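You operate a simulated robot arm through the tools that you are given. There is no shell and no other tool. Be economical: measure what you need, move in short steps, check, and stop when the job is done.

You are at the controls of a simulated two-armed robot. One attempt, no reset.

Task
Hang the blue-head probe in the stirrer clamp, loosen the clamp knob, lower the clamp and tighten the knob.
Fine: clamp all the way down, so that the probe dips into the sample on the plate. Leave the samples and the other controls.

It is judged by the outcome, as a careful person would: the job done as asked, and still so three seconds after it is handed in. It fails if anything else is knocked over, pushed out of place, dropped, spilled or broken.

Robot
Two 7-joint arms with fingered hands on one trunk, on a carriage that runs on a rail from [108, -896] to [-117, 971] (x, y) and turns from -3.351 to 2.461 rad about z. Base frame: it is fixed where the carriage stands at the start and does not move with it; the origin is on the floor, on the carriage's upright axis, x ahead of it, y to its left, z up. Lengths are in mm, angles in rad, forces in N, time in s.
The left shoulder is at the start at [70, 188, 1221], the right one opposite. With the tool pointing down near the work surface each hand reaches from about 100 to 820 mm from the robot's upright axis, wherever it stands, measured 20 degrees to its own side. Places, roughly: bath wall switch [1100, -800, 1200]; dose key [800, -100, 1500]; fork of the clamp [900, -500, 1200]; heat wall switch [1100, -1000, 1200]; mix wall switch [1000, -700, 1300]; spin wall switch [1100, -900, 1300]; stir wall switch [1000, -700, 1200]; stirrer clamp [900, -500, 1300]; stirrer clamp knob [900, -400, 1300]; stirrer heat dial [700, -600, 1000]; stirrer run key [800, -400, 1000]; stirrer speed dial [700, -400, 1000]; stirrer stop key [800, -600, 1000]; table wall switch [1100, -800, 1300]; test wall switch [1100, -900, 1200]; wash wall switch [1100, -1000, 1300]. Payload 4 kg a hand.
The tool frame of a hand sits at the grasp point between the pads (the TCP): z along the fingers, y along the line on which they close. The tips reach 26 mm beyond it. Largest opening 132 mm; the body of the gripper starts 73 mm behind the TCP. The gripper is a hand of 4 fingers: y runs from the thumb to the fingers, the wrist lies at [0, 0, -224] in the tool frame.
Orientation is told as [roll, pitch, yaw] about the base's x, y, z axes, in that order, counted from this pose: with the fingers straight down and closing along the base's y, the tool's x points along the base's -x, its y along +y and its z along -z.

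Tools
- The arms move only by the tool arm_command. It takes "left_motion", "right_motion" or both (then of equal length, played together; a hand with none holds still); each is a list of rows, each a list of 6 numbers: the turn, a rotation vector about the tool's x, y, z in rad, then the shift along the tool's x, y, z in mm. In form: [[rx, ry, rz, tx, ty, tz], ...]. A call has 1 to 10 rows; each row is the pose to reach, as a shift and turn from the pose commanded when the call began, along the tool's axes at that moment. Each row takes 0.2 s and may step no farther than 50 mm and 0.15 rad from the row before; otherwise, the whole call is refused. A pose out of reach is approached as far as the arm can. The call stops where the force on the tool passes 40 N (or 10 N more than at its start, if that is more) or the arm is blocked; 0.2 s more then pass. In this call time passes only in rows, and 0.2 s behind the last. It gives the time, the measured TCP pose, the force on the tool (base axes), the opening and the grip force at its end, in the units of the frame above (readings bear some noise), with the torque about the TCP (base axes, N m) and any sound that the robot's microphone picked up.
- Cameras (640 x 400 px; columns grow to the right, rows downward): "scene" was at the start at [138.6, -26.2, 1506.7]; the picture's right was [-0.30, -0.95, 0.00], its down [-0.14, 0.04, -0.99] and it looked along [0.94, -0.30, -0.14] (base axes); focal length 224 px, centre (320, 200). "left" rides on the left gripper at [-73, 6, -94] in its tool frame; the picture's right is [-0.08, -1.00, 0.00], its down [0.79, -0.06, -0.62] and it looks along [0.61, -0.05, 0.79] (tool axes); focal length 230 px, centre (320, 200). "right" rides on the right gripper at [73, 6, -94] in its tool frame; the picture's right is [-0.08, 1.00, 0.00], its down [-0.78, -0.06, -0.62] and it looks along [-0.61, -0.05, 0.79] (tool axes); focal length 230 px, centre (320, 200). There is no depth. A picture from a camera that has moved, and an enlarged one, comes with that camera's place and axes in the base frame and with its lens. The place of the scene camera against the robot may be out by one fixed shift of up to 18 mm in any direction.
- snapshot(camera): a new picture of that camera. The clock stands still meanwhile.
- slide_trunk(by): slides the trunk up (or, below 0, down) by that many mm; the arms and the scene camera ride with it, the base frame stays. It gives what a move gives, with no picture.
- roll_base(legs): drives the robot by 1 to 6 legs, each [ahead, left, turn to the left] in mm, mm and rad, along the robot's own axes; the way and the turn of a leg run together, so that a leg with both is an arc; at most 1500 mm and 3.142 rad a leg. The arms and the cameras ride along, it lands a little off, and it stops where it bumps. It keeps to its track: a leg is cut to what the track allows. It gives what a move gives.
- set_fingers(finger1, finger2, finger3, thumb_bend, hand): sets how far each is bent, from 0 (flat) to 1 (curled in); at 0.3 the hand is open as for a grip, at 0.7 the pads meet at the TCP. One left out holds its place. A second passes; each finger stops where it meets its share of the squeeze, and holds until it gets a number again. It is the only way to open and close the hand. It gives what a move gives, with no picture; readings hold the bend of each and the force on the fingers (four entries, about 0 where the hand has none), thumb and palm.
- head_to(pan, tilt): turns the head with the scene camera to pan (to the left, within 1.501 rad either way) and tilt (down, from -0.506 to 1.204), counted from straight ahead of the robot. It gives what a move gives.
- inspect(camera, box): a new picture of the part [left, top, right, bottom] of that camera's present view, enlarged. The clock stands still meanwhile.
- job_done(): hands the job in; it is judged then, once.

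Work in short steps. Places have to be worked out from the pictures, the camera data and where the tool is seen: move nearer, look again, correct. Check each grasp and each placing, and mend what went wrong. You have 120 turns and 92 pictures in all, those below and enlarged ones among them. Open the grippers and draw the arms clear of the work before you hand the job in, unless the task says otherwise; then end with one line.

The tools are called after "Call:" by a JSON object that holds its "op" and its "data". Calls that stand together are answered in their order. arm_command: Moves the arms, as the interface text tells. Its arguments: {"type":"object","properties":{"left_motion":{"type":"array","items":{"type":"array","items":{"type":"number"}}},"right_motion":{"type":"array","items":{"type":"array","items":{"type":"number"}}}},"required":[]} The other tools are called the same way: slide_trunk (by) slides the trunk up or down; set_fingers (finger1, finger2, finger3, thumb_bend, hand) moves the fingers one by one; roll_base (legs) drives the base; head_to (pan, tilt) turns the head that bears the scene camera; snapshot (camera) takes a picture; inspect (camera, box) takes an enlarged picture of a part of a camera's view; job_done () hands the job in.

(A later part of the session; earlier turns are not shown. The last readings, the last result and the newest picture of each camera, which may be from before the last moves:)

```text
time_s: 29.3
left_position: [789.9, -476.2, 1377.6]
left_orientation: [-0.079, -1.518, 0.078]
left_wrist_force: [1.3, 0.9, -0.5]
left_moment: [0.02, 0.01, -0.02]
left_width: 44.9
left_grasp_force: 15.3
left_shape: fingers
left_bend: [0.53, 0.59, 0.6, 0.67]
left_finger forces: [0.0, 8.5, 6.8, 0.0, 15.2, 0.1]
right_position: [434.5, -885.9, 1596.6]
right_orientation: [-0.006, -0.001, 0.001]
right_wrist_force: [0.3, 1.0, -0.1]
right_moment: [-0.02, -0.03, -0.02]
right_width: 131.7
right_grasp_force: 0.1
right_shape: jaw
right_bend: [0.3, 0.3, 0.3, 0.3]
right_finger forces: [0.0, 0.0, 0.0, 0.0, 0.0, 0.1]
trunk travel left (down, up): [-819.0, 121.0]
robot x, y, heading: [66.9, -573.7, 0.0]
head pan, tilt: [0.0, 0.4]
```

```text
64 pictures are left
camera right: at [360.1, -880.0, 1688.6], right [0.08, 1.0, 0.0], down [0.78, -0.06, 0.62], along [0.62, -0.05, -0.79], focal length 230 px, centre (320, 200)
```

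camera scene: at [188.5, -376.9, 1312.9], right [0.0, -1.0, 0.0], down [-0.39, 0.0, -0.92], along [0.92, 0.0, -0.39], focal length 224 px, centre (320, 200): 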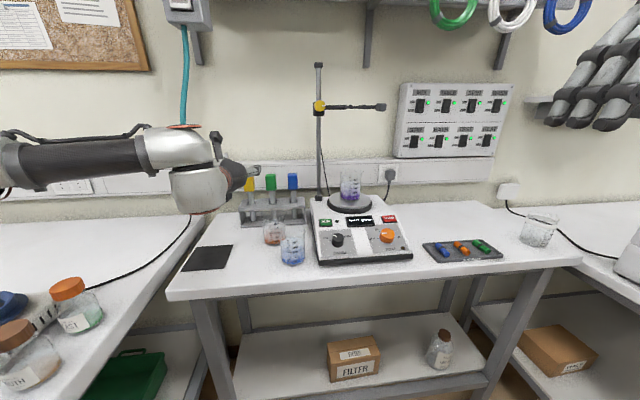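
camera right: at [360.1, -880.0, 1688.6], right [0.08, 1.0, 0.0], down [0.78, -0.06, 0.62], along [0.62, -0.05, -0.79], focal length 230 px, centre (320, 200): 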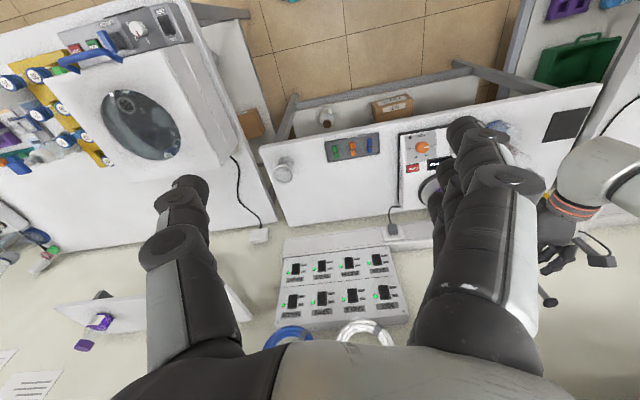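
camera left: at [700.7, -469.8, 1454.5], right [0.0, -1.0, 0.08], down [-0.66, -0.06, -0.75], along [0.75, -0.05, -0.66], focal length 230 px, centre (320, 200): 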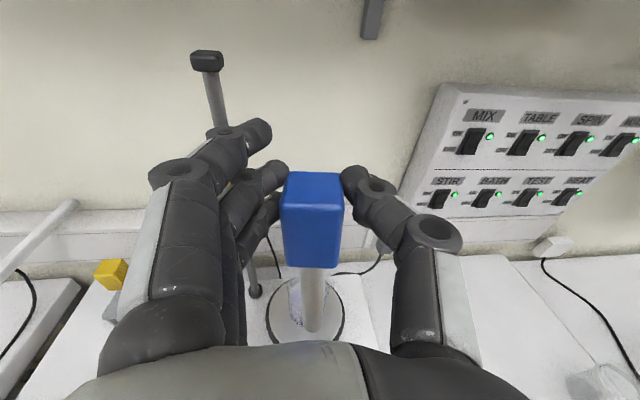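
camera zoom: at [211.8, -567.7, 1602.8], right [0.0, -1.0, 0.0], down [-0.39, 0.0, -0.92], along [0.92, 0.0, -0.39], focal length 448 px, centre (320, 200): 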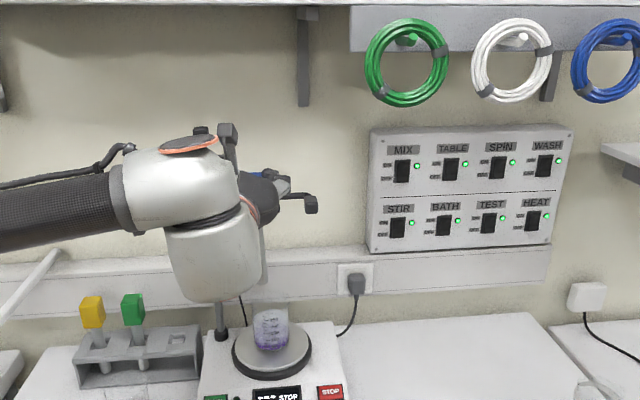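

Its fingers hide it. I bring the right hand nearer, turned about 60° left so that its camera looks at the fork from the right front.

Call:
{"op": "arm_command", "data": {"right_motion": [[0, 0, -0.1, -25, 14, 15], [0, 0, -0.2, -50, 28, 30], [0, 0, -0.3, -75, 42, 45], [0, 0, -0.4, -100, 56, 60], [0, 0, -0.5, -125, 70, 75], [0, 0, -0.6, -150, 84, 90], [0, 0, -0.7, -175, 98, 105], [0, 0, -0.8, -200, 112, 120], [0, 0, -0.92, -225, 126, 135], [0, 0, -1.05, -246, 140, 146]]}}

Call:
{"op": "snapshot", "data": {"camera": "right"}}

```text
time_s: 31.5
left_position: [790.3, -481.6, 1377.4]
left_orientation: [-0.004, -1.518, 0.003]
left_wrist_force: [-0.8, 0.2, -0.9]
left_moment: [-0.01, 0.05, 0.01]
left_width: 45.0
left_grasp_force: 15.6
left_shape: fingers
left_bend: [0.53, 0.59, 0.6, 0.67]
left_finger forces: [0.1, 8.5, 6.8, 0.0, 15.1, 0.1]
right_position: [635.5, -802.7, 1427.5]
right_orientation: [0.0, 0.001, 1.055]
right_wrist_force: [-0.2, 0.1, 0.0]
right_moment: [0.02, 0.01, 0.0]
right_width: 132.0
right_grasp_force: 0.0
right_shape: jaw
right_bend: [0.3, 0.3, 0.3, 0.3]
right_finger forces: [0.0, 0.1, 0.0, 0.1, 0.1, 0.1]
right hand out of reach, approached as far as the arm can: row 7, 8, 9, 10
trunk travel left (down, up): [-819.0, 121.0]
robot x, y, heading: [68.4, -573.9, 0.006]
head pan, tilt: [0.0, 0.4]
```

```text
63 pictures are left
camera right: at [593.6, -862.3, 1518.8], right [-0.83, 0.56, 0.0], down [0.44, 0.65, 0.62], along [0.35, 0.51, -0.79], focal length 230 px, centre (320, 200)
```

right: 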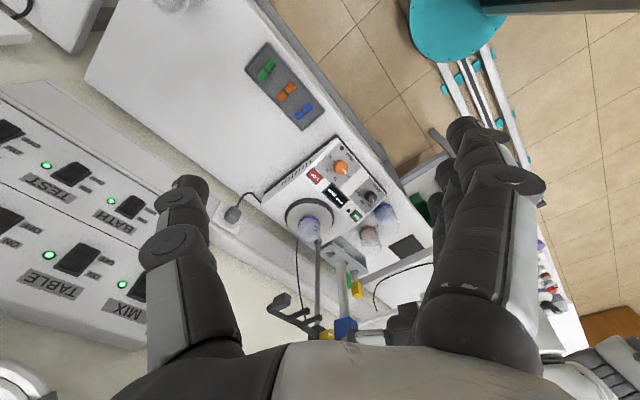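

The fork and the probe are both in this view; I enlarge.

Call:
{"op": "inspect", "data": {"camera": "right", "box": [240, 220, 420, 345]}}

```text
3.20 times, centred on (330, 282) of right
camera zoom: at [593.6, -862.3, 1518.8], right [-0.83, 0.56, 0.0], down [0.44, 0.65, 0.62], along [0.35, 0.51, -0.79], focal length 736 px, centre (288, -64)
```

zoom: 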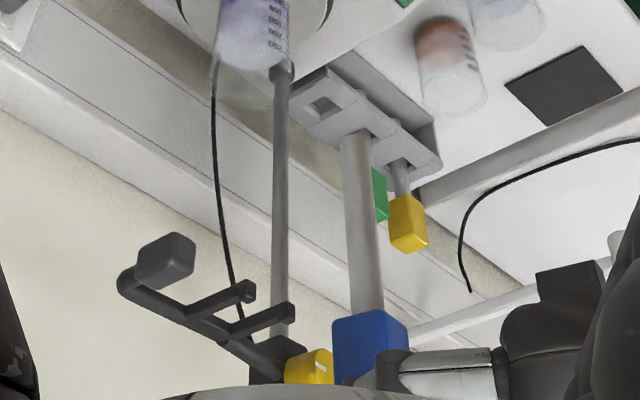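

From here fork and shaft can be compared directly. I advance 42 mm so the shaft is just before the prong tips and look again.

Call:
{"op": "arm_command", "data": {"left_motion": [[0, 0, 0, 0, 0, 21], [0, 0, 0, 0, 0, 42]]}}

Call:
{"op": "inspect", "data": {"camera": "right", "box": [260, 260, 370, 345]}}

```text
time_s: 32.1
left_position: [834.0, -481.4, 1373.4]
left_orientation: [0.005, -1.517, -0.007]
left_wrist_force: [0.7, -0.1, -1.7]
left_moment: [-0.01, -0.03, 0.0]
left_width: 45.0
left_grasp_force: 15.6
left_shape: fingers
left_bend: [0.53, 0.59, 0.6, 0.67]
left_finger forces: [0.0, 8.5, 6.7, 0.1, 15.2, 0.0]
right_position: [635.4, -802.3, 1426.0]
right_orientation: [0.0, 0.0, 1.053]
right_wrist_force: [-0.6, -0.5, -0.8]
right_moment: [-0.05, 0.0, 0.02]
right_width: 131.9
right_grasp_force: 0.0
right_shape: jaw
right_bend: [0.3, 0.3, 0.3, 0.3]
right_finger forces: [0.0, 0.0, 0.0, 0.1, 0.0, 0.1]
trunk travel left (down, up): [-819.0, 121.0]
robot x, y, heading: [68.8, -574.6, 0.002]
head pan, tilt: [0.0, 0.4]
```

```text
4.71 times, centred on (315, 302) of right
camera zoom: at [594.3, -862.4, 1518.5], right [-0.83, 0.56, 0.0], down [0.44, 0.65, 0.62], along [0.35, 0.51, -0.79], focal length 1083 px, centre (344, -282)
```

zoom: 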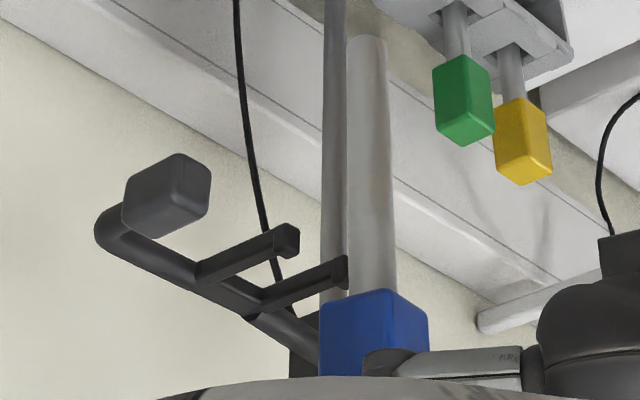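

Right view suggests the shaft is ~3 mm left of the slot axis; the left view says centred. I shift 2 mm right and advance 18 mm to bring the shaft between the tips, then look.

Call:
{"op": "arm_command", "data": {"left_motion": [[0, 0, 0, 0, -2, 9], [0, 0, 0, -1, -2, 18]]}}

Call:
{"op": "inspect", "data": {"camera": "right", "box": [270, 270, 350, 335]}}

Call:
{"op": "inspect", "data": {"camera": "left", "box": [230, 130, 410, 345]}}

```text
time_s: 32.7
left_position: [850.7, -481.9, 1374.6]
left_orientation: [-0.005, -1.517, 0.003]
left_wrist_force: [-0.8, 0.1, -0.8]
left_moment: [0.01, 0.0, 0.0]
left_width: 45.1
left_grasp_force: 14.9
left_shape: fingers
left_bend: [0.53, 0.59, 0.6, 0.67]
left_finger forces: [0.1, 8.5, 6.7, 0.1, 15.1, 0.0]
right_position: [637.2, -802.3, 1427.4]
right_orientation: [-0.001, 0.001, 1.05]
right_wrist_force: [0.1, 0.4, -0.2]
right_moment: [-0.03, -0.01, -0.04]
right_width: 132.1
right_grasp_force: 0.0
right_shape: jaw
right_bend: [0.3, 0.3, 0.3, 0.3]
right_finger forces: [0.1, 0.0, 0.1, 0.0, 0.1, 0.1]
trunk travel left (down, up): [-819.0, 121.0]
robot x, y, heading: [70.3, -575.1, -0.003]
head pan, tilt: [0.0, 0.4]
```

```text
6.15 times, centred on (310, 302) of right
camera zoom: at [594.3, -862.1, 1518.7], right [-0.83, 0.56, 0.0], down [0.44, 0.65, 0.62], along [0.35, 0.51, -0.79], focal length 1416 px, centre (382, -431)
```

zoom: 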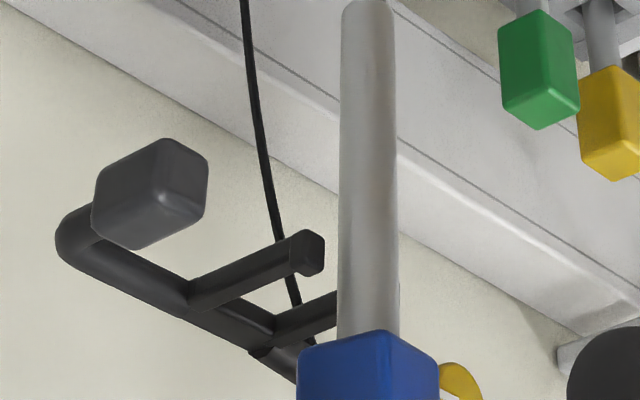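

```text
1.86 times, centred on (320, 238) of left
camera zoom: at [762.2, -477.1, 1452.3], right [0.0, -1.0, 0.08], down [-0.66, -0.06, -0.75], along [0.75, -0.05, -0.66], focal length 428 px, centre (320, 130)
```

zoom: 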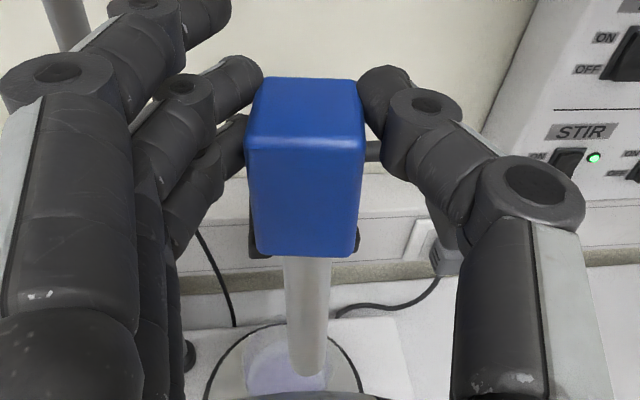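

Both prong tips peep out symmetrically at either side of the head, so it is centred. I advance into the slot in small steps.

Call:
{"op": "arm_command", "data": {"left_motion": [[0, 0, 0, 0, 0, 8], [0, 0, 0, -1, 0, 16], [0, 0, 0, -1, 0, 24], [0, 0, 0, -2, 0, 31]]}}

Call:
{"op": "inspect", "data": {"camera": "right", "box": [260, 260, 350, 335]}}

Call:
{"op": "inspect", "data": {"camera": "left", "box": [230, 130, 410, 345]}}

```text
time_s: 33.7
left_position: [881.8, -481.5, 1375.6]
left_orientation: [-0.004, -1.518, 0.002]
left_wrist_force: [0.1, -0.4, -1.3]
left_moment: [0.0, -0.01, -0.03]
left_width: 44.9
left_grasp_force: 15.6
left_shape: fingers
left_bend: [0.53, 0.59, 0.6, 0.67]
left_finger forces: [0.0, 8.5, 6.7, 0.0, 15.2, 0.0]
right_position: [635.6, -801.7, 1426.3]
right_orientation: [0.0, 0.002, 1.05]
right_wrist_force: [0.0, 0.9, -0.3]
right_moment: [-0.01, -0.02, -0.01]
right_width: 131.9
right_grasp_force: 0.1
right_shape: jaw
right_bend: [0.3, 0.3, 0.3, 0.3]
right_finger forces: [0.1, 0.0, 0.0, 0.1, 0.1, 0.0]
trunk travel left (down, up): [-819.0, 121.0]
robot x, y, heading: [71.1, -574.3, -0.004]
head pan, tilt: [0.0, 0.4]
```

```text
5.33 times, centred on (305, 298) of right
camera zoom: at [593.8, -861.6, 1518.9], right [-0.83, 0.56, 0.0], down [0.44, 0.65, 0.62], along [0.35, 0.51, -0.79], focal length 1227 px, centre (400, -320)
```

zoom: 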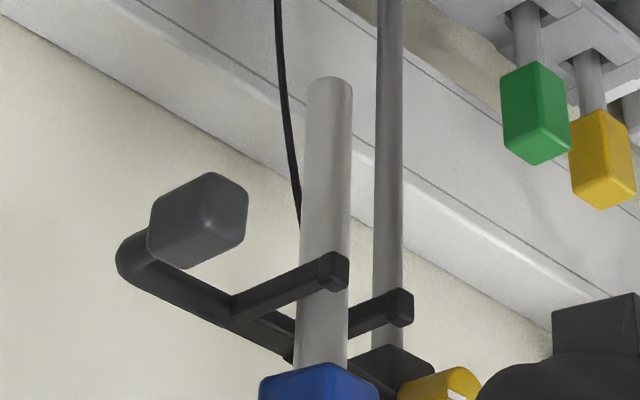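

```text
1.86 times, centred on (320, 238) of left
camera zoom: at [792.8, -476.4, 1452.8], right [0.0, -1.0, 0.08], down [-0.66, -0.06, -0.75], along [0.75, -0.05, -0.66], focal length 428 px, centre (320, 130)
```

zoom: 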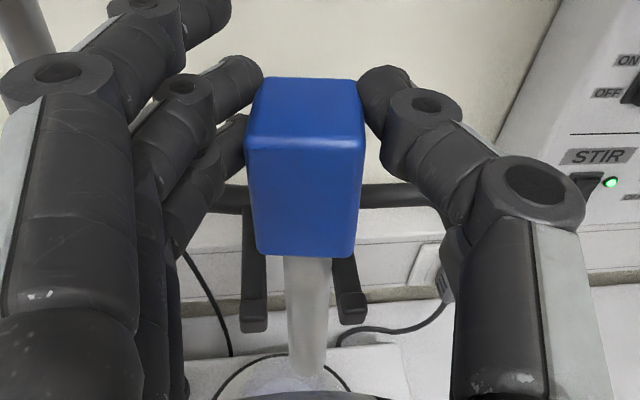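

The shaft stands centred between the prongs, the head behind the lips and before the bar. I lower onto the prongs, first 16 mm.

Call:
{"op": "arm_command", "data": {"left_motion": [[0, 0, 0, 8, 0, 2], [0, 0, 0, 16, 0, 3]]}}

Call:
{"op": "inspect", "data": {"camera": "right", "box": [260, 265, 350, 340]}}

Call:
{"op": "inspect", "data": {"camera": "left", "box": [230, 130, 410, 345]}}

```text
time_s: 34.3
left_position: [883.6, -482.4, 1359.4]
left_orientation: [-0.008, -1.518, 0.005]
left_wrist_force: [-1.1, 0.0, -0.8]
left_moment: [0.03, -0.05, 0.01]
left_width: 45.2
left_grasp_force: 15.2
left_shape: fingers
left_bend: [0.53, 0.59, 0.6, 0.67]
left_finger forces: [0.1, 8.5, 6.9, 0.1, 15.2, 0.1]
right_position: [635.3, -800.9, 1426.2]
right_orientation: [0.001, 0.001, 1.051]
right_wrist_force: [-0.1, -0.6, 0.1]
right_moment: [0.0, 0.05, 0.01]
right_width: 131.9
right_grasp_force: 0.0
right_shape: jaw
right_bend: [0.3, 0.3, 0.3, 0.3]
right_finger forces: [0.0, 0.1, 0.0, 0.1, 0.1, 0.0]
trunk travel left (down, up): [-819.0, 121.0]
robot x, y, heading: [68.9, -572.4, 0.003]
head pan, tilt: [0.0, 0.4]
```

```text
5.33 times, centred on (305, 302) of right
camera zoom: at [593.7, -861.8, 1518.9], right [-0.83, 0.56, 0.0], down [0.44, 0.65, 0.62], along [0.35, 0.51, -0.79], focal length 1227 px, centre (400, -347)
```

zoom: 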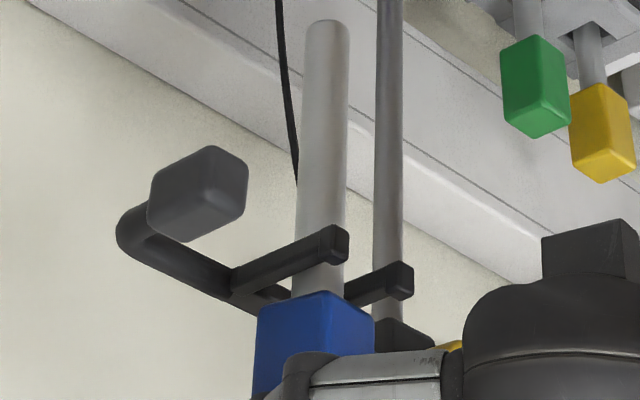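

```text
1.86 times, centred on (320, 238) of left
camera zoom: at [794.7, -477.0, 1436.7], right [0.0, -1.0, 0.08], down [-0.66, -0.06, -0.75], along [0.75, -0.05, -0.66], focal length 428 px, centre (320, 130)
```

zoom: 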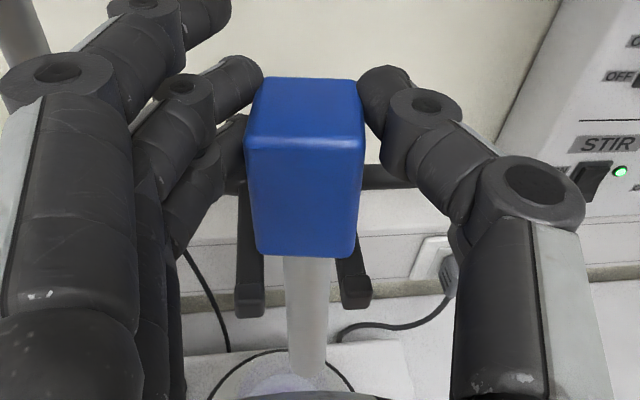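

Still centred, no contact yet. I lower in small steps, expecting contact within ~12 mm.

Call:
{"op": "arm_command", "data": {"left_motion": [[0, 0, 0, 3, 0, 0], [0, 0, 0, 6, 0, 0]]}}

Call:
{"op": "inspect", "data": {"camera": "right", "box": [260, 265, 350, 340]}}

```text
time_s: 34.9
left_position: [883.6, -482.5, 1353.8]
left_orientation: [-0.011, -1.518, 0.008]
left_wrist_force: [0.4, -0.5, -0.3]
left_moment: [-0.03, 0.01, -0.01]
left_width: 45.0
left_grasp_force: 15.4
left_shape: fingers
left_bend: [0.53, 0.59, 0.6, 0.67]
left_finger forces: [0.1, 8.5, 6.8, 0.1, 15.2, 0.1]
right_position: [635.8, -801.5, 1426.2]
right_orientation: [0.0, 0.0, 1.052]
right_wrist_force: [0.2, 0.0, 0.5]
right_moment: [0.02, -0.01, 0.06]
right_width: 132.0
right_grasp_force: 0.1
right_shape: jaw
right_bend: [0.3, 0.3, 0.3, 0.3]
right_finger forces: [0.0, 0.0, 0.0, 0.0, 0.0, 0.0]
trunk travel left (down, up): [-819.0, 121.0]
robot x, y, heading: [66.1, -576.2, -0.006]
head pan, tilt: [0.0, 0.4]
```

```text
5.33 times, centred on (305, 302) of right
camera zoom: at [593.6, -861.8, 1519.0], right [-0.83, 0.56, 0.0], down [0.44, 0.65, 0.62], along [0.35, 0.51, -0.79], focal length 1227 px, centre (400, -347)
```

zoom: 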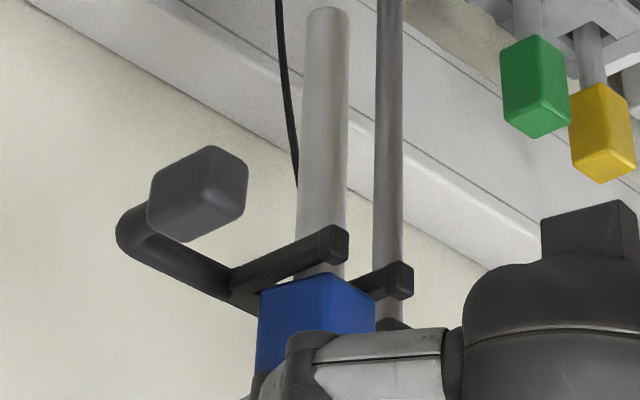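

About 4–5 mm left to the prongs; I go on in 2 mm steps.

Call:
{"op": "arm_command", "data": {"left_motion": [[0, 0, 0, 2, 0, 0], [0, 0, 0, 4, 0, 0]]}}

Call:
{"op": "inspect", "data": {"camera": "right", "box": [260, 265, 350, 340]}}

```text
time_s: 35.5
left_position: [881.9, -483.1, 1351.7]
left_orientation: [-0.013, -1.521, 0.013]
left_wrist_force: [2.6, 1.5, 6.5]
left_moment: [0.02, -0.12, 0.03]
left_width: 44.9
left_grasp_force: 15.1
left_shape: fingers
left_bend: [0.53, 0.59, 0.6, 0.67]
left_finger forces: [0.0, 8.0, 6.9, 0.1, 14.7, 0.0]
right_position: [635.5, -802.6, 1427.2]
right_orientation: [-0.001, -0.001, 1.052]
right_wrist_force: [-0.5, -0.5, -0.1]
right_moment: [-0.01, 0.01, -0.02]
right_width: 131.9
right_grasp_force: 0.1
right_shape: jaw
right_bend: [0.3, 0.3, 0.3, 0.3]
right_finger forces: [0.1, 0.0, 0.0, 0.1, 0.1, 0.0]
trunk travel left (down, up): [-819.0, 121.0]
robot x, y, heading: [68.4, -575.5, -0.003]
head pan, tilt: [0.0, 0.4]
```

```text
5.33 times, centred on (305, 302) of right
camera zoom: at [592.8, -861.7, 1519.4], right [-0.83, 0.56, 0.0], down [0.44, 0.65, 0.62], along [0.35, 0.51, -0.79], focal length 1227 px, centre (400, -347)
```

zoom: 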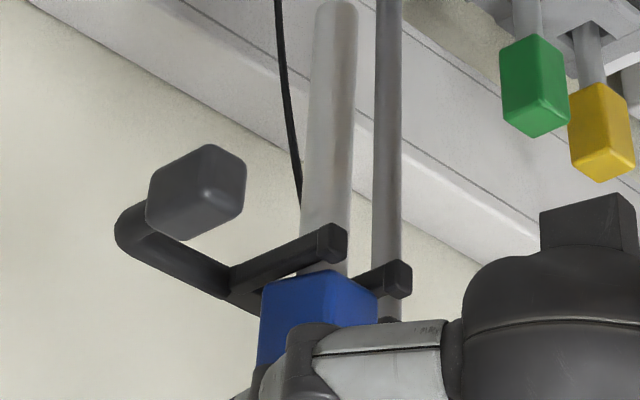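

Contact with 6.5 N and a slight tilt: the head's front edge seems to catch on the lips. I raise 5 mm and look from the left camera.

Call:
{"op": "arm_command", "data": {"left_motion": [[0, 0, 0, -3, 0, 0], [0, 0, 0, -5, 0, 0]]}}

Call:
{"op": "inspect", "data": {"camera": "left", "box": [260, 150, 380, 290]}}

Call:
{"op": "inspect", "data": {"camera": "right", "box": [270, 285, 340, 335]}}

```text
time_s: 36.1
left_position: [882.1, -481.6, 1354.7]
left_orientation: [-0.002, -1.516, 0.001]
left_wrist_force: [-0.4, -0.3, 0.1]
left_moment: [0.03, 0.01, 0.02]
left_width: 45.1
left_grasp_force: 15.6
left_shape: fingers
left_bend: [0.53, 0.59, 0.6, 0.67]
left_finger forces: [0.0, 8.0, 7.4, 0.0, 15.2, 0.0]
right_position: [636.7, -802.0, 1426.6]
right_orientation: [0.0, 0.0, 1.05]
right_wrist_force: [0.3, -0.9, 0.0]
right_moment: [0.0, -0.03, -0.01]
right_width: 132.0
right_grasp_force: 0.0
right_shape: jaw
right_bend: [0.3, 0.3, 0.3, 0.3]
right_finger forces: [0.0, 0.0, 0.1, 0.1, 0.1, 0.0]
trunk travel left (down, up): [-819.0, 121.0]
robot x, y, heading: [67.8, -571.8, 0.003]
head pan, tilt: [0.0, 0.4]
```

```text
2.86 times, centred on (320, 220) of left
camera zoom: at [794.6, -477.0, 1431.0], right [0.0, -1.0, 0.08], down [-0.66, -0.06, -0.75], along [0.75, -0.05, -0.66], focal length 657 px, centre (320, 143)
```

zoom: 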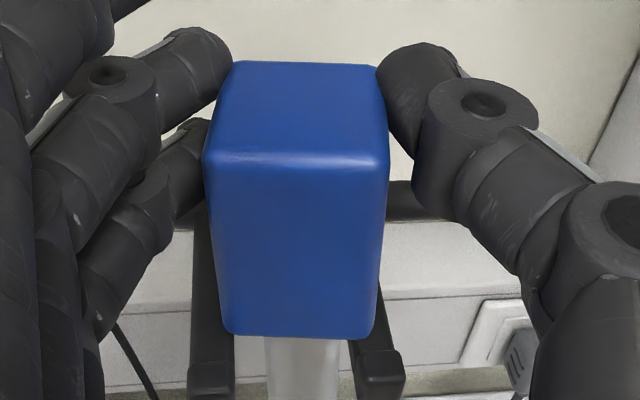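

```text
8.00 times, centred on (305, 310) of right
camera zoom: at [593.7, -861.7, 1518.9], right [-0.83, 0.56, 0.0], down [0.44, 0.65, 0.62], along [0.35, 0.51, -0.79], focal length 1841 px, centre (440, -680)
```

zoom: 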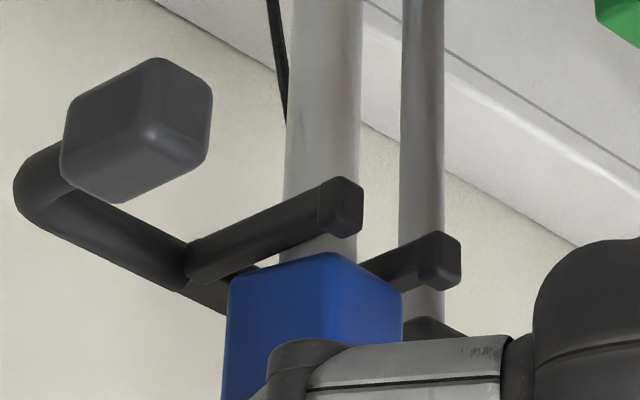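

The head is behind the lips (by ~3 mm) and before the bar, so the contact was likely its seat. I nudge 2 mm forward, 1 mm left and lower to light contact.

Call:
{"op": "arm_command", "data": {"left_motion": [[0, 0, 0, 0, 1, 2], [0, 0, 0, 2, 1, 2], [0, 0, 0, 3.5, 1, 2]]}}

Call:
{"op": "inspect", "data": {"camera": "right", "box": [270, 270, 340, 335]}}

```text
time_s: 36.9
left_position: [884.0, -481.5, 1351.7]
left_orientation: [-0.011, -1.519, 0.011]
left_wrist_force: [0.0, 0.7, 2.9]
left_moment: [0.04, -0.1, -0.03]
left_width: 44.9
left_grasp_force: 15.2
left_shape: fingers
left_bend: [0.53, 0.59, 0.6, 0.67]
left_finger forces: [0.1, 8.0, 7.5, 0.0, 15.3, 0.0]
right_position: [634.1, -802.7, 1428.1]
right_orientation: [0.0, 0.002, 1.051]
right_wrist_force: [0.5, 0.4, 0.2]
right_moment: [0.0, -0.01, 0.02]
right_width: 131.8
right_grasp_force: 0.0
right_shape: jaw
right_bend: [0.3, 0.3, 0.3, 0.3]
right_finger forces: [0.0, 0.0, 0.0, 0.0, 0.0, 0.0]
trunk travel left (down, up): [-819.0, 121.0]
robot x, y, heading: [69.0, -574.5, -0.002]
head pan, tilt: [0.0, 0.4]
```

```text
6.15 times, centred on (305, 302) of right
camera zoom: at [592.7, -861.7, 1519.4], right [-0.83, 0.56, 0.0], down [0.44, 0.65, 0.62], along [0.35, 0.51, -0.79], focal length 1416 px, centre (412, -431)
```

zoom: 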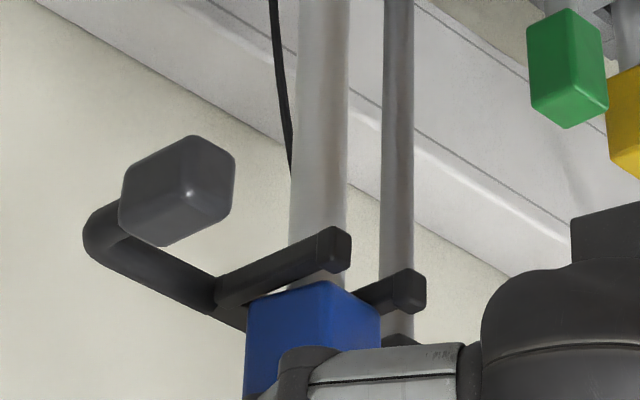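

Light contact (3 N), moment hints that finger 3's tip may touch the bar. I open finger 3 alone, leaving finger 2 and thumb holding, to see what changes.

Call:
{"op": "set_fingers", "data": {"hand": "left", "finger3": 0.5}}

Call:
{"op": "inspect", "data": {"camera": "right", "box": [270, 270, 340, 335]}}

```text
time_s: 37.9
left_position: [883.5, -482.5, 1350.8]
left_orientation: [-0.009, -1.519, 0.005]
left_wrist_force: [-0.9, -1.2, 3.7]
left_moment: [0.04, -0.08, -0.03]
left_width: 41.5
left_grasp_force: 10.0
left_shape: fingers
left_bend: [0.53, 0.57, 0.5, 0.69]
left_finger forces: [0.0, 10.1, 0.1, 0.1, 11.2, 0.1]
right_position: [634.8, -802.2, 1427.4]
right_orientation: [0.0, 0.0, 1.051]
right_wrist_force: [0.1, 0.6, 0.2]
right_moment: [0.02, 0.02, 0.01]
right_width: 131.8
right_grasp_force: 0.1
right_shape: jaw
right_bend: [0.3, 0.3, 0.3, 0.3]
right_finger forces: [0.1, 0.1, 0.0, 0.0, 0.0, 0.0]
trunk travel left (down, up): [-819.0, 121.0]
robot x, y, heading: [65.0, -576.7, 0.003]
head pan, tilt: [0.0, 0.4]
```

```text
6.15 times, centred on (305, 302) of right
camera zoom: at [592.8, -862.0, 1519.3], right [-0.83, 0.56, 0.0], down [0.44, 0.65, 0.62], along [0.35, 0.51, -0.79], focal length 1416 px, centre (412, -431)
```

zoom: 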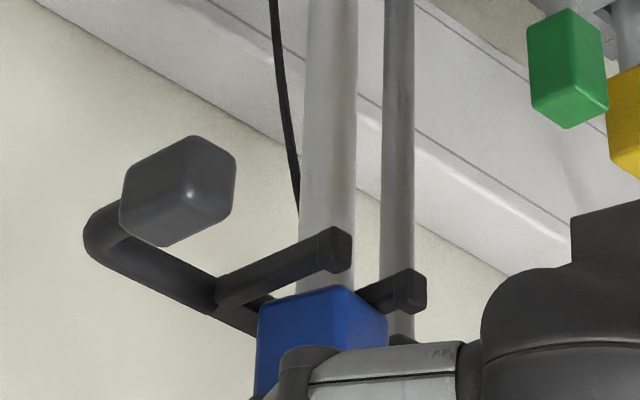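

The head shifted ~3 mm left but still spans both prongs. I release now with small openings of finger 2 and thumb.

Call:
{"op": "set_fingers", "data": {"hand": "left", "finger2": 0.54, "thumb_bend": 0.64}}

Call:
{"op": "inspect", "data": {"camera": "right", "box": [270, 270, 340, 335]}}

Call:
{"op": "inspect", "data": {"camera": "left", "box": [230, 130, 410, 345]}}

```text
time_s: 38.9
left_position: [885.0, -481.1, 1350.6]
left_orientation: [-0.008, -1.519, 0.01]
left_wrist_force: [-0.4, 0.1, -0.9]
left_moment: [0.01, -0.01, 0.03]
left_width: 44.2
left_grasp_force: 0.1
left_shape: fingers
left_bend: [0.53, 0.54, 0.5, 0.64]
left_finger forces: [0.1, 0.1, 0.1, 0.0, 0.2, 0.1]
right_position: [635.5, -802.2, 1426.8]
right_orientation: [0.0, 0.0, 1.051]
right_wrist_force: [0.8, -0.3, 1.0]
right_moment: [-0.01, 0.02, 0.01]
right_width: 131.8
right_grasp_force: 0.0
right_shape: jaw
right_bend: [0.3, 0.3, 0.3, 0.3]
right_finger forces: [0.0, 0.1, 0.0, 0.0, 0.0, 0.0]
trunk travel left (down, up): [-819.0, 121.0]
robot x, y, heading: [66.0, -573.6, -0.002]
head pan, tilt: [0.0, 0.4]
```

```text
6.15 times, centred on (305, 302) of right
camera zoom: at [593.5, -861.7, 1519.0], right [-0.83, 0.56, 0.0], down [0.44, 0.65, 0.62], along [0.35, 0.51, -0.79], focal length 1416 px, centre (412, -431)
```

zoom: 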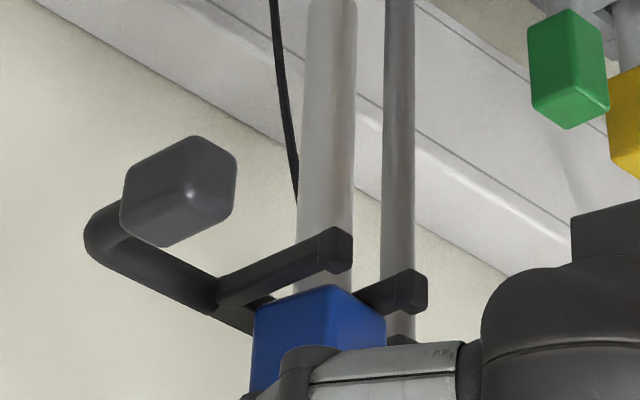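

```text
1.86 times, centred on (320, 238) of left
camera zoom: at [795.8, -475.8, 1427.8], right [0.0, -1.0, 0.08], down [-0.66, -0.06, -0.75], along [0.75, -0.05, -0.66], focal length 428 px, centre (320, 130)
```

zoom: 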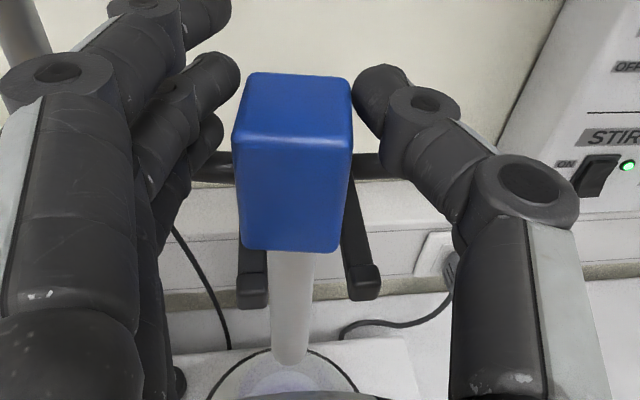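

The probe rests in the fork, forces zero, but the shaft lies against the left prong. I nudge it back to centre by closing fingers 2 and 3 to their former bend, thumb held off.

Call:
{"op": "set_fingers", "data": {"hand": "left", "finger2": 0.59, "finger3": 0.595}}

Call:
{"op": "inspect", "data": {"camera": "left", "box": [230, 130, 410, 345]}}

```text
time_s: 39.9
left_position: [883.5, -481.1, 1352.1]
left_orientation: [-0.01, -1.519, 0.008]
left_wrist_force: [0.8, 0.3, 0.1]
left_moment: [0.02, -0.03, 0.01]
left_width: 45.6
left_grasp_force: 2.4
left_shape: fingers
left_bend: [0.53, 0.57, 0.58, 0.63]
left_finger forces: [0.1, 1.1, 1.0, 0.0, 2.0, 0.1]
right_position: [635.6, -802.4, 1426.7]
right_orientation: [-0.002, 0.001, 1.05]
right_wrist_force: [-0.7, -0.2, 0.0]
right_moment: [0.0, 0.03, 0.0]
right_width: 131.7
right_grasp_force: 0.1
right_shape: jaw
right_bend: [0.3, 0.3, 0.3, 0.3]
right_finger forces: [0.1, 0.1, 0.1, 0.1, 0.0, 0.1]
trunk travel left (down, up): [-819.0, 121.0]
robot x, y, heading: [67.3, -575.4, 0.004]
head pan, tilt: [0.0, 0.4]
```

```text
1.86 times, centred on (320, 238) of left
camera zoom: at [795.8, -475.8, 1427.9], right [0.0, -1.0, 0.08], down [-0.66, -0.06, -0.75], along [0.75, -0.05, -0.66], focal length 428 px, centre (320, 130)
```

zoom: 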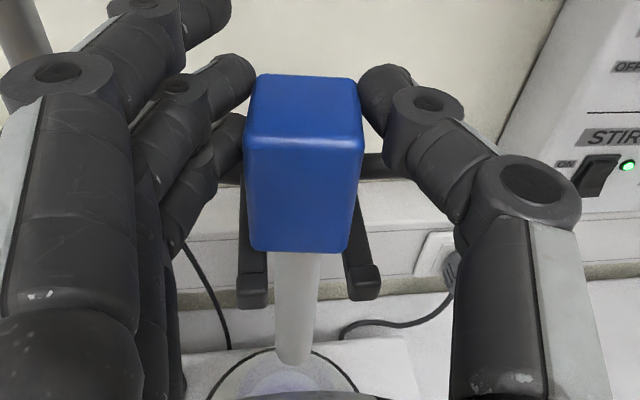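

The head now spans both prongs evenly. I open the thumb first, then the fingers.

Call:
{"op": "set_fingers", "data": {"hand": "left", "thumb_bend": 0.5}}

Call:
{"op": "set_fingers", "data": {"hand": "left", "finger1": 0.47, "finger2": 0.47, "finger3": 0.47}}

Call:
{"op": "inspect", "data": {"camera": "left", "box": [230, 130, 410, 345]}}

```text
time_s: 40.9
left_position: [885.2, -481.0, 1351.0]
left_orientation: [-0.01, -1.517, 0.008]
left_wrist_force: [0.6, 0.2, -0.6]
left_moment: [0.01, 0.02, 0.0]
left_width: 65.3
left_grasp_force: 0.5
left_shape: fingers
left_bend: [0.53, 0.59, 0.59, 0.5]
left_finger forces: [0.1, 0.1, 0.1, 0.0, 0.0, 0.0]
right_position: [635.4, -801.6, 1427.0]
right_orientation: [-0.003, 0.0, 1.05]
right_wrist_force: [0.2, 0.4, 1.0]
right_moment: [-0.01, 0.0, -0.03]
right_width: 131.8
right_grasp_force: 0.0
right_shape: jaw
right_bend: [0.3, 0.3, 0.3, 0.3]
right_finger forces: [0.0, 0.0, 0.0, 0.1, 0.0, 0.0]
trunk travel left (down, up): [-819.0, 121.0]
robot x, y, heading: [70.0, -574.0, -0.0]
head pan, tilt: [0.0, 0.4]
```

```text
time_s: 41.9
left_position: [884.3, -482.0, 1351.6]
left_orientation: [-0.013, -1.519, 0.009]
left_wrist_force: [0.6, 0.4, -0.9]
left_moment: [0.02, 0.0, 0.01]
left_width: 74.8
left_grasp_force: 0.0
left_shape: fingers
left_bend: [0.47, 0.47, 0.47, 0.5]
left_finger forces: [0.0, 0.0, 0.0, 0.0, 0.0, 0.1]
right_position: [635.5, -800.4, 1426.1]
right_orientation: [0.0, 0.001, 1.05]
right_wrist_force: [-0.4, -1.0, -0.1]
right_moment: [-0.01, 0.0, -0.02]
right_width: 132.0
right_grasp_force: 0.1
right_shape: jaw
right_bend: [0.3, 0.3, 0.3, 0.3]
right_finger forces: [0.0, 0.1, 0.0, 0.1, 0.0, 0.0]
trunk travel left (down, up): [-819.0, 121.0]
robot x, y, heading: [70.4, -576.2, 0.004]
head pan, tilt: [0.0, 0.4]
```

```text
1.86 times, centred on (320, 238) of left
camera zoom: at [795.8, -475.8, 1427.9], right [0.0, -1.0, 0.08], down [-0.66, -0.06, -0.75], along [0.75, -0.05, -0.66], focal length 428 px, centre (320, 130)
```

zoom: 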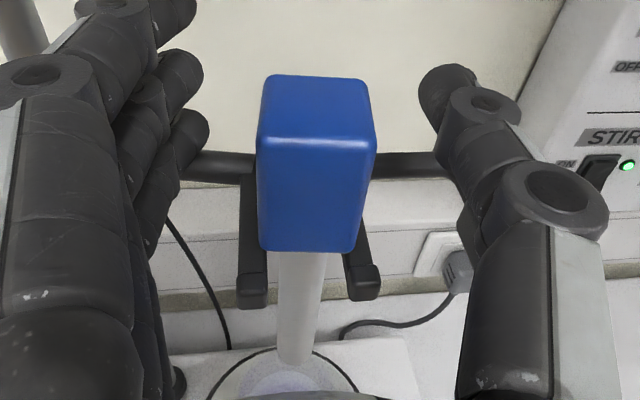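

The probe hangs freely, centred. I draw the left hand straight back.

Call:
{"op": "arm_command", "data": {"left_motion": [[0, 0, 0, 0, 0, -20], [0, 0, 0, 0, 0, -50], [0, 0, 0, 0, 0, -85], [0, 0, 0, 0, 0, -120], [0, 0, 0, 0, 0, -150]]}}

Call:
{"op": "snapshot", "data": {"camera": "left"}}

```text
time_s: 43.1
left_position: [734.6, -481.0, 1359.1]
left_orientation: [-0.016, -1.519, 0.018]
left_wrist_force: [0.6, 0.1, 0.4]
left_moment: [0.0, 0.01, 0.01]
left_width: 74.9
left_grasp_force: 0.0
left_shape: fingers
left_bend: [0.47, 0.47, 0.47, 0.5]
left_finger forces: [0.1, 0.1, 0.0, 0.0, 0.1, 0.1]
right_position: [634.8, -800.4, 1427.5]
right_orientation: [0.0, 0.0, 1.05]
right_wrist_force: [0.1, 0.6, 0.3]
right_moment: [0.0, 0.0, 0.02]
right_width: 131.9
right_grasp_force: 0.1
right_shape: jaw
right_bend: [0.3, 0.3, 0.3, 0.3]
right_finger forces: [0.0, 0.0, 0.1, 0.0, 0.1, 0.1]
trunk travel left (down, up): [-819.0, 121.0]
robot x, y, heading: [70.1, -572.7, 0.0]
head pan, tilt: [0.0, 0.4]
```

```text
44 pictures are left
camera left: at [645.6, -475.2, 1436.8], right [0.0, -1.0, 0.08], down [-0.66, -0.06, -0.75], along [0.75, -0.05, -0.66], focal length 230 px, centre (320, 200)
```

left: 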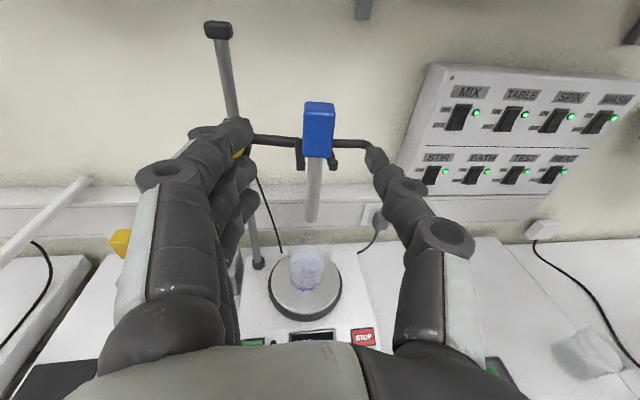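

The probe hangs above the beaker. Next I roll the carriage ~104 mm left so that the left hand faces the knob, and lower the trunk 45 mm.

Call:
{"op": "roll_base", "data": {"legs": [[-12, 104, 0]]}}

Call:
{"op": "slide_trunk", "data": {"by": -35}}

Call:
{"op": "snapshot", "data": {"camera": "left"}}

Call:
{"op": "snapshot", "data": {"camera": "right"}}

```text
time_s: 44.3
left_position: [722.6, -383.0, 1358.7]
left_orientation: [0.046, -1.519, -0.047]
left_wrist_force: [-1.2, -0.7, -0.5]
left_moment: [0.03, -0.02, 0.0]
left_width: 75.1
left_grasp_force: 0.1
left_shape: fingers
left_bend: [0.47, 0.47, 0.47, 0.5]
left_finger forces: [0.0, 0.0, 0.0, 0.0, 0.0, 0.1]
right_position: [623.1, -702.1, 1425.7]
right_orientation: [0.0, -0.002, 1.05]
right_wrist_force: [0.7, -0.1, 0.0]
right_moment: [0.0, -0.03, 0.02]
right_width: 132.0
right_grasp_force: 0.0
right_shape: jaw
right_bend: [0.3, 0.3, 0.3, 0.3]
right_finger forces: [0.0, 0.0, 0.1, 0.0, 0.0, 0.1]
trunk travel left (down, up): [-819.0, 121.0]
robot x, y, heading: [54.5, -471.7, 0.0]
head pan, tilt: [0.0, 0.4]
```

```text
time_s: 45.0
left_position: [723.1, -376.6, 1324.8]
left_orientation: [-0.039, -1.519, 0.039]
left_wrist_force: [0.2, 0.0, -0.3]
left_moment: [-0.01, 0.0, -0.03]
left_width: 75.0
left_grasp_force: 0.0
left_shape: fingers
left_bend: [0.47, 0.47, 0.47, 0.5]
left_finger forces: [0.0, 0.0, 0.0, 0.1, 0.1, 0.0]
right_position: [623.3, -697.6, 1392.8]
right_orientation: [-0.002, 0.003, 1.05]
right_wrist_force: [-0.5, 1.1, -0.5]
right_moment: [0.01, -0.03, 0.03]
right_width: 131.7
right_grasp_force: 0.1
right_shape: jaw
right_bend: [0.3, 0.3, 0.3, 0.3]
right_finger forces: [0.1, 0.1, 0.0, 0.1, 0.0, 0.0]
trunk travel left (down, up): [-784.0, 156.0]
robot x, y, heading: [56.4, -472.7, 0.004]
head pan, tilt: [0.0, 0.4]
```

```text
43 pictures are left
camera left: at [633.6, -371.8, 1401.6], right [0.0, -1.0, 0.08], down [-0.66, -0.06, -0.75], along [0.75, -0.05, -0.66], focal length 230 px, centre (320, 200)
```

left: 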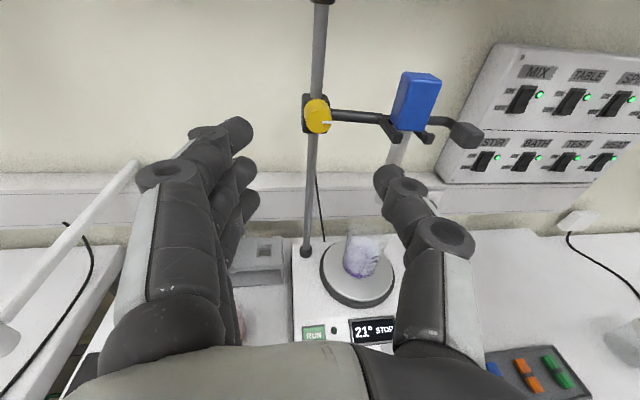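

```text
42 pictures are left
camera right: at [580.1, -757.4, 1484.8], right [-0.83, 0.56, 0.0], down [0.44, 0.65, 0.62], along [0.35, 0.51, -0.79], focal length 230 px, centre (320, 200)
```

right: 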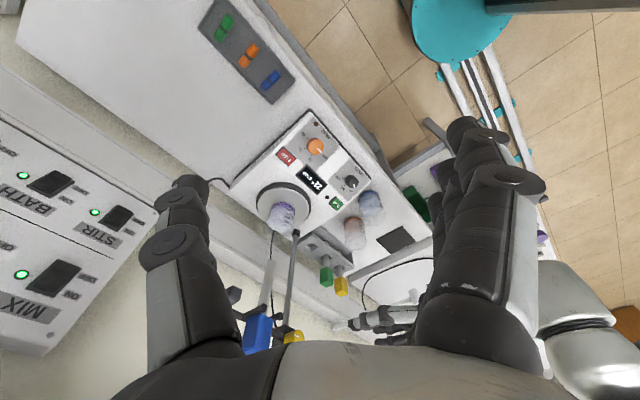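

Knob front is about [875,-376,1302], ~29 mm wide. I move the left hand on its axis and pre-turn it clockwise 0.75 rad so there is room to loosen counter-clockwise.

Call:
{"op": "arm_command", "data": {"left_motion": [[0, 0, 0.15, 5, 0, 15], [0, 0, 0.3, 10, 0, 30], [0, 0, 0.45, 15, 0, 45], [0, 0, 0.6, 18, 1, 60], [0, 0, 0.75, 19, 1, 75]]}}

Call:
{"op": "snapshot", "data": {"camera": "left"}}

```text
time_s: 46.2
left_position: [798.5, -380.3, 1300.7]
left_orientation: [1.493, -0.819, -1.518]
left_wrist_force: [-0.9, -0.5, 0.7]
left_moment: [0.0, 0.01, -0.01]
left_width: 75.0
left_grasp_force: 0.1
left_shape: fingers
left_bend: [0.47, 0.47, 0.47, 0.5]
left_finger forces: [0.0, 0.1, 0.0, 0.0, 0.1, 0.0]
right_position: [622.6, -699.6, 1391.7]
right_orientation: [0.0, 0.0, 1.049]
right_wrist_force: [-0.1, -0.7, -0.1]
right_moment: [0.0, -0.04, -0.02]
right_width: 131.9
right_grasp_force: 0.1
right_shape: jaw
right_bend: [0.3, 0.3, 0.3, 0.3]
right_finger forces: [0.0, 0.1, 0.1, 0.0, 0.0, 0.0]
trunk travel left (down, up): [-784.0, 156.0]
robot x, y, heading: [58.9, -469.8, -0.001]
head pan, tilt: [0.0, 0.4]
```

```text
41 pictures are left
camera left: at [707.4, -424.6, 1362.3], right [-0.04, -0.78, -0.62], down [-0.65, 0.49, -0.58], along [0.76, 0.38, -0.52], focal length 230 px, centre (320, 200)
```

left: 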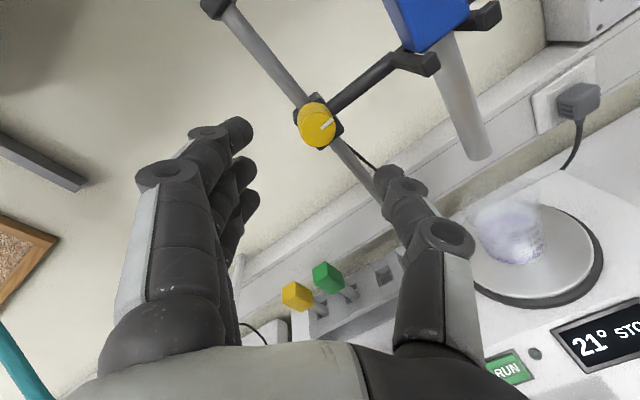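

Combining views, the knob front is nearer x≈893 on the axis y≈-379, z≈1303. I advance 55 mm and look.

Call:
{"op": "arm_command", "data": {"left_motion": [[0, 0, 0, 0, 0, 28], [0, 0, 0, 0, 0, 55]]}}

Call:
{"op": "snapshot", "data": {"camera": "left"}}

```text
time_s: 46.9
left_position: [853.4, -378.5, 1298.0]
left_orientation: [1.492, -0.818, -1.518]
left_wrist_force: [-0.4, 0.9, 0.5]
left_moment: [0.03, 0.02, 0.01]
left_width: 75.2
left_grasp_force: 0.0
left_shape: fingers
left_bend: [0.47, 0.47, 0.47, 0.5]
left_finger forces: [0.0, 0.0, 0.1, 0.2, 0.0, 0.0]
right_position: [623.4, -700.4, 1390.8]
right_orientation: [-0.001, 0.001, 1.049]
right_wrist_force: [0.2, 0.0, 0.8]
right_moment: [-0.01, 0.02, -0.07]
right_width: 131.9
right_grasp_force: 0.1
right_shape: jaw
right_bend: [0.3, 0.3, 0.3, 0.3]
right_finger forces: [0.0, 0.0, 0.0, 0.0, 0.0, 0.0]
trunk travel left (down, up): [-784.0, 156.0]
robot x, y, heading: [54.9, -473.3, 0.001]
head pan, tilt: [0.0, 0.4]
```

```text
40 pictures are left
camera left: at [763.3, -424.7, 1359.8], right [-0.04, -0.78, -0.62], down [-0.65, 0.49, -0.58], along [0.76, 0.38, -0.52], focal length 230 px, centre (320, 200)
```

left: 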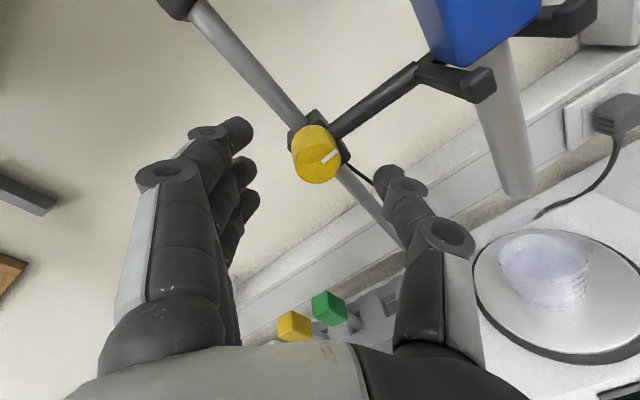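

Knob front lies on the tool axis about 42 mm ahead (x≈895). I advance 36 mm so the finger ends surround the knob.

Call:
{"op": "arm_command", "data": {"left_motion": [[0, 0, 0, 0, 1, 14], [0, 0, 0, 0, 2, 26], [0, 0, 0, 0, 2, 36]]}}

Call:
{"op": "snapshot", "data": {"camera": "left"}}

```text
time_s: 47.6
left_position: [888.3, -376.3, 1298.6]
left_orientation: [1.496, -0.819, -1.517]
left_wrist_force: [-0.3, -0.2, -0.1]
left_moment: [0.02, -0.02, -0.01]
left_width: 74.9
left_grasp_force: 0.1
left_shape: fingers
left_bend: [0.47, 0.47, 0.47, 0.5]
left_finger forces: [0.2, 0.0, 0.0, 0.0, 0.2, 0.0]
right_position: [623.0, -700.8, 1391.4]
right_orientation: [0.001, 0.0, 1.049]
right_wrist_force: [1.2, 0.1, -0.1]
right_moment: [0.03, -0.02, 0.0]
right_width: 132.3
right_grasp_force: 0.0
right_shape: jaw
right_bend: [0.3, 0.3, 0.3, 0.3]
right_finger forces: [0.0, 0.1, 0.0, 0.0, 0.0, 0.1]
trunk travel left (down, up): [-784.0, 156.0]
robot x, y, heading: [57.1, -468.7, -0.002]
head pan, tilt: [0.0, 0.4]
```

```text
39 pictures are left
camera left: at [798.5, -422.5, 1359.6], right [-0.04, -0.78, -0.62], down [-0.65, 0.49, -0.58], along [0.76, 0.38, -0.52], focal length 230 px, centre (320, 200)
```

left: 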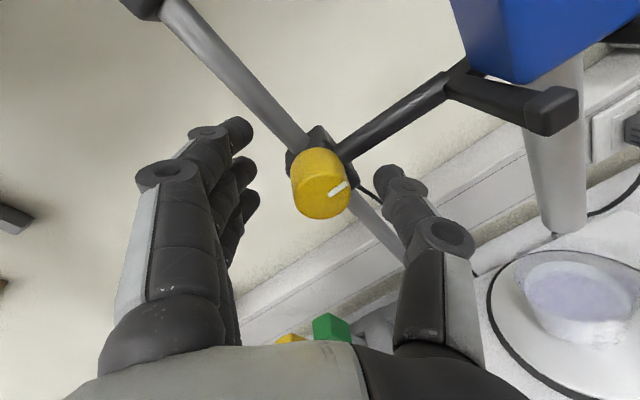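

Fingers now overlap the knob by about 17 mm. I go 3 mm further and close the middle finger and thumb on it.

Call:
{"op": "arm_command", "data": {"left_motion": [[0, 0, 0, 0, 0, 4]]}}

Call:
{"op": "set_fingers", "data": {"hand": "left", "finger1": 0.6, "finger2": 0.76, "finger3": 0.6, "thumb_bend": 0.76}}

Call:
{"op": "snapshot", "data": {"camera": "left"}}

```text
time_s: 48.0
left_position: [892.6, -376.3, 1297.0]
left_orientation: [1.492, -0.821, -1.517]
left_wrist_force: [-0.2, -0.5, 0.2]
left_moment: [-0.03, 0.0, -0.01]
left_width: 75.0
left_grasp_force: 0.0
left_shape: fingers
left_bend: [0.47, 0.47, 0.47, 0.5]
left_finger forces: [0.0, 0.1, 0.0, 0.1, 0.0, 0.0]
right_position: [623.1, -699.8, 1391.5]
right_orientation: [0.001, 0.0, 1.049]
right_wrist_force: [-0.8, -0.5, 0.4]
right_moment: [0.01, -0.01, 0.02]
right_width: 131.9
right_grasp_force: 0.0
right_shape: jaw
right_bend: [0.3, 0.3, 0.3, 0.3]
right_finger forces: [0.0, 0.0, 0.0, 0.0, 0.0, 0.0]
trunk travel left (down, up): [-784.0, 156.0]
robot x, y, heading: [57.2, -472.8, 0.001]
head pan, tilt: [0.0, 0.4]
```

```text
time_s: 49.0
left_position: [894.0, -380.0, 1296.4]
left_orientation: [1.492, -0.818, -1.517]
left_wrist_force: [3.2, -7.8, -3.2]
left_moment: [0.11, -0.11, -0.01]
left_width: 32.7
left_grasp_force: 12.2
left_shape: fingers
left_bend: [0.6, 0.58, 0.6, 0.68]
left_finger forces: [0.3, 7.8, 0.0, 0.0, 15.6, 0.0]
right_position: [623.7, -702.0, 1391.6]
right_orientation: [0.001, -0.001, 1.049]
right_wrist_force: [-0.1, -0.1, 0.4]
right_moment: [-0.02, -0.01, -0.01]
right_width: 132.1
right_grasp_force: 0.1
right_shape: jaw
right_bend: [0.3, 0.3, 0.3, 0.3]
right_finger forces: [0.0, 0.0, 0.0, 0.0, 0.1, 0.1]
trunk travel left (down, up): [-784.0, 156.0]
robot x, y, heading: [56.4, -473.1, 0.0]
head pan, tilt: [0.0, 0.4]
```

```text
38 pictures are left
camera left: at [803.7, -425.3, 1358.4], right [-0.04, -0.78, -0.62], down [-0.65, 0.49, -0.58], along [0.76, 0.38, -0.52], focal length 230 px, centre (320, 200)
```

left: 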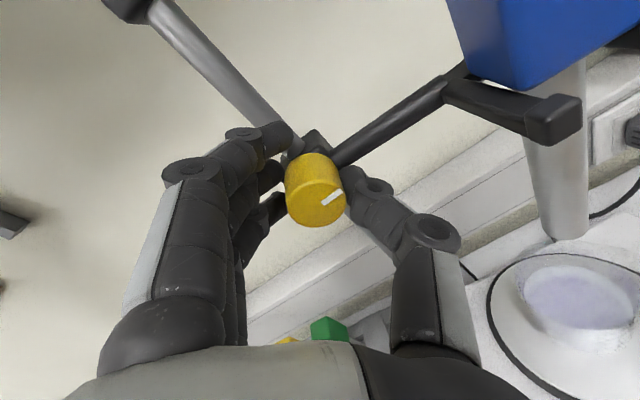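

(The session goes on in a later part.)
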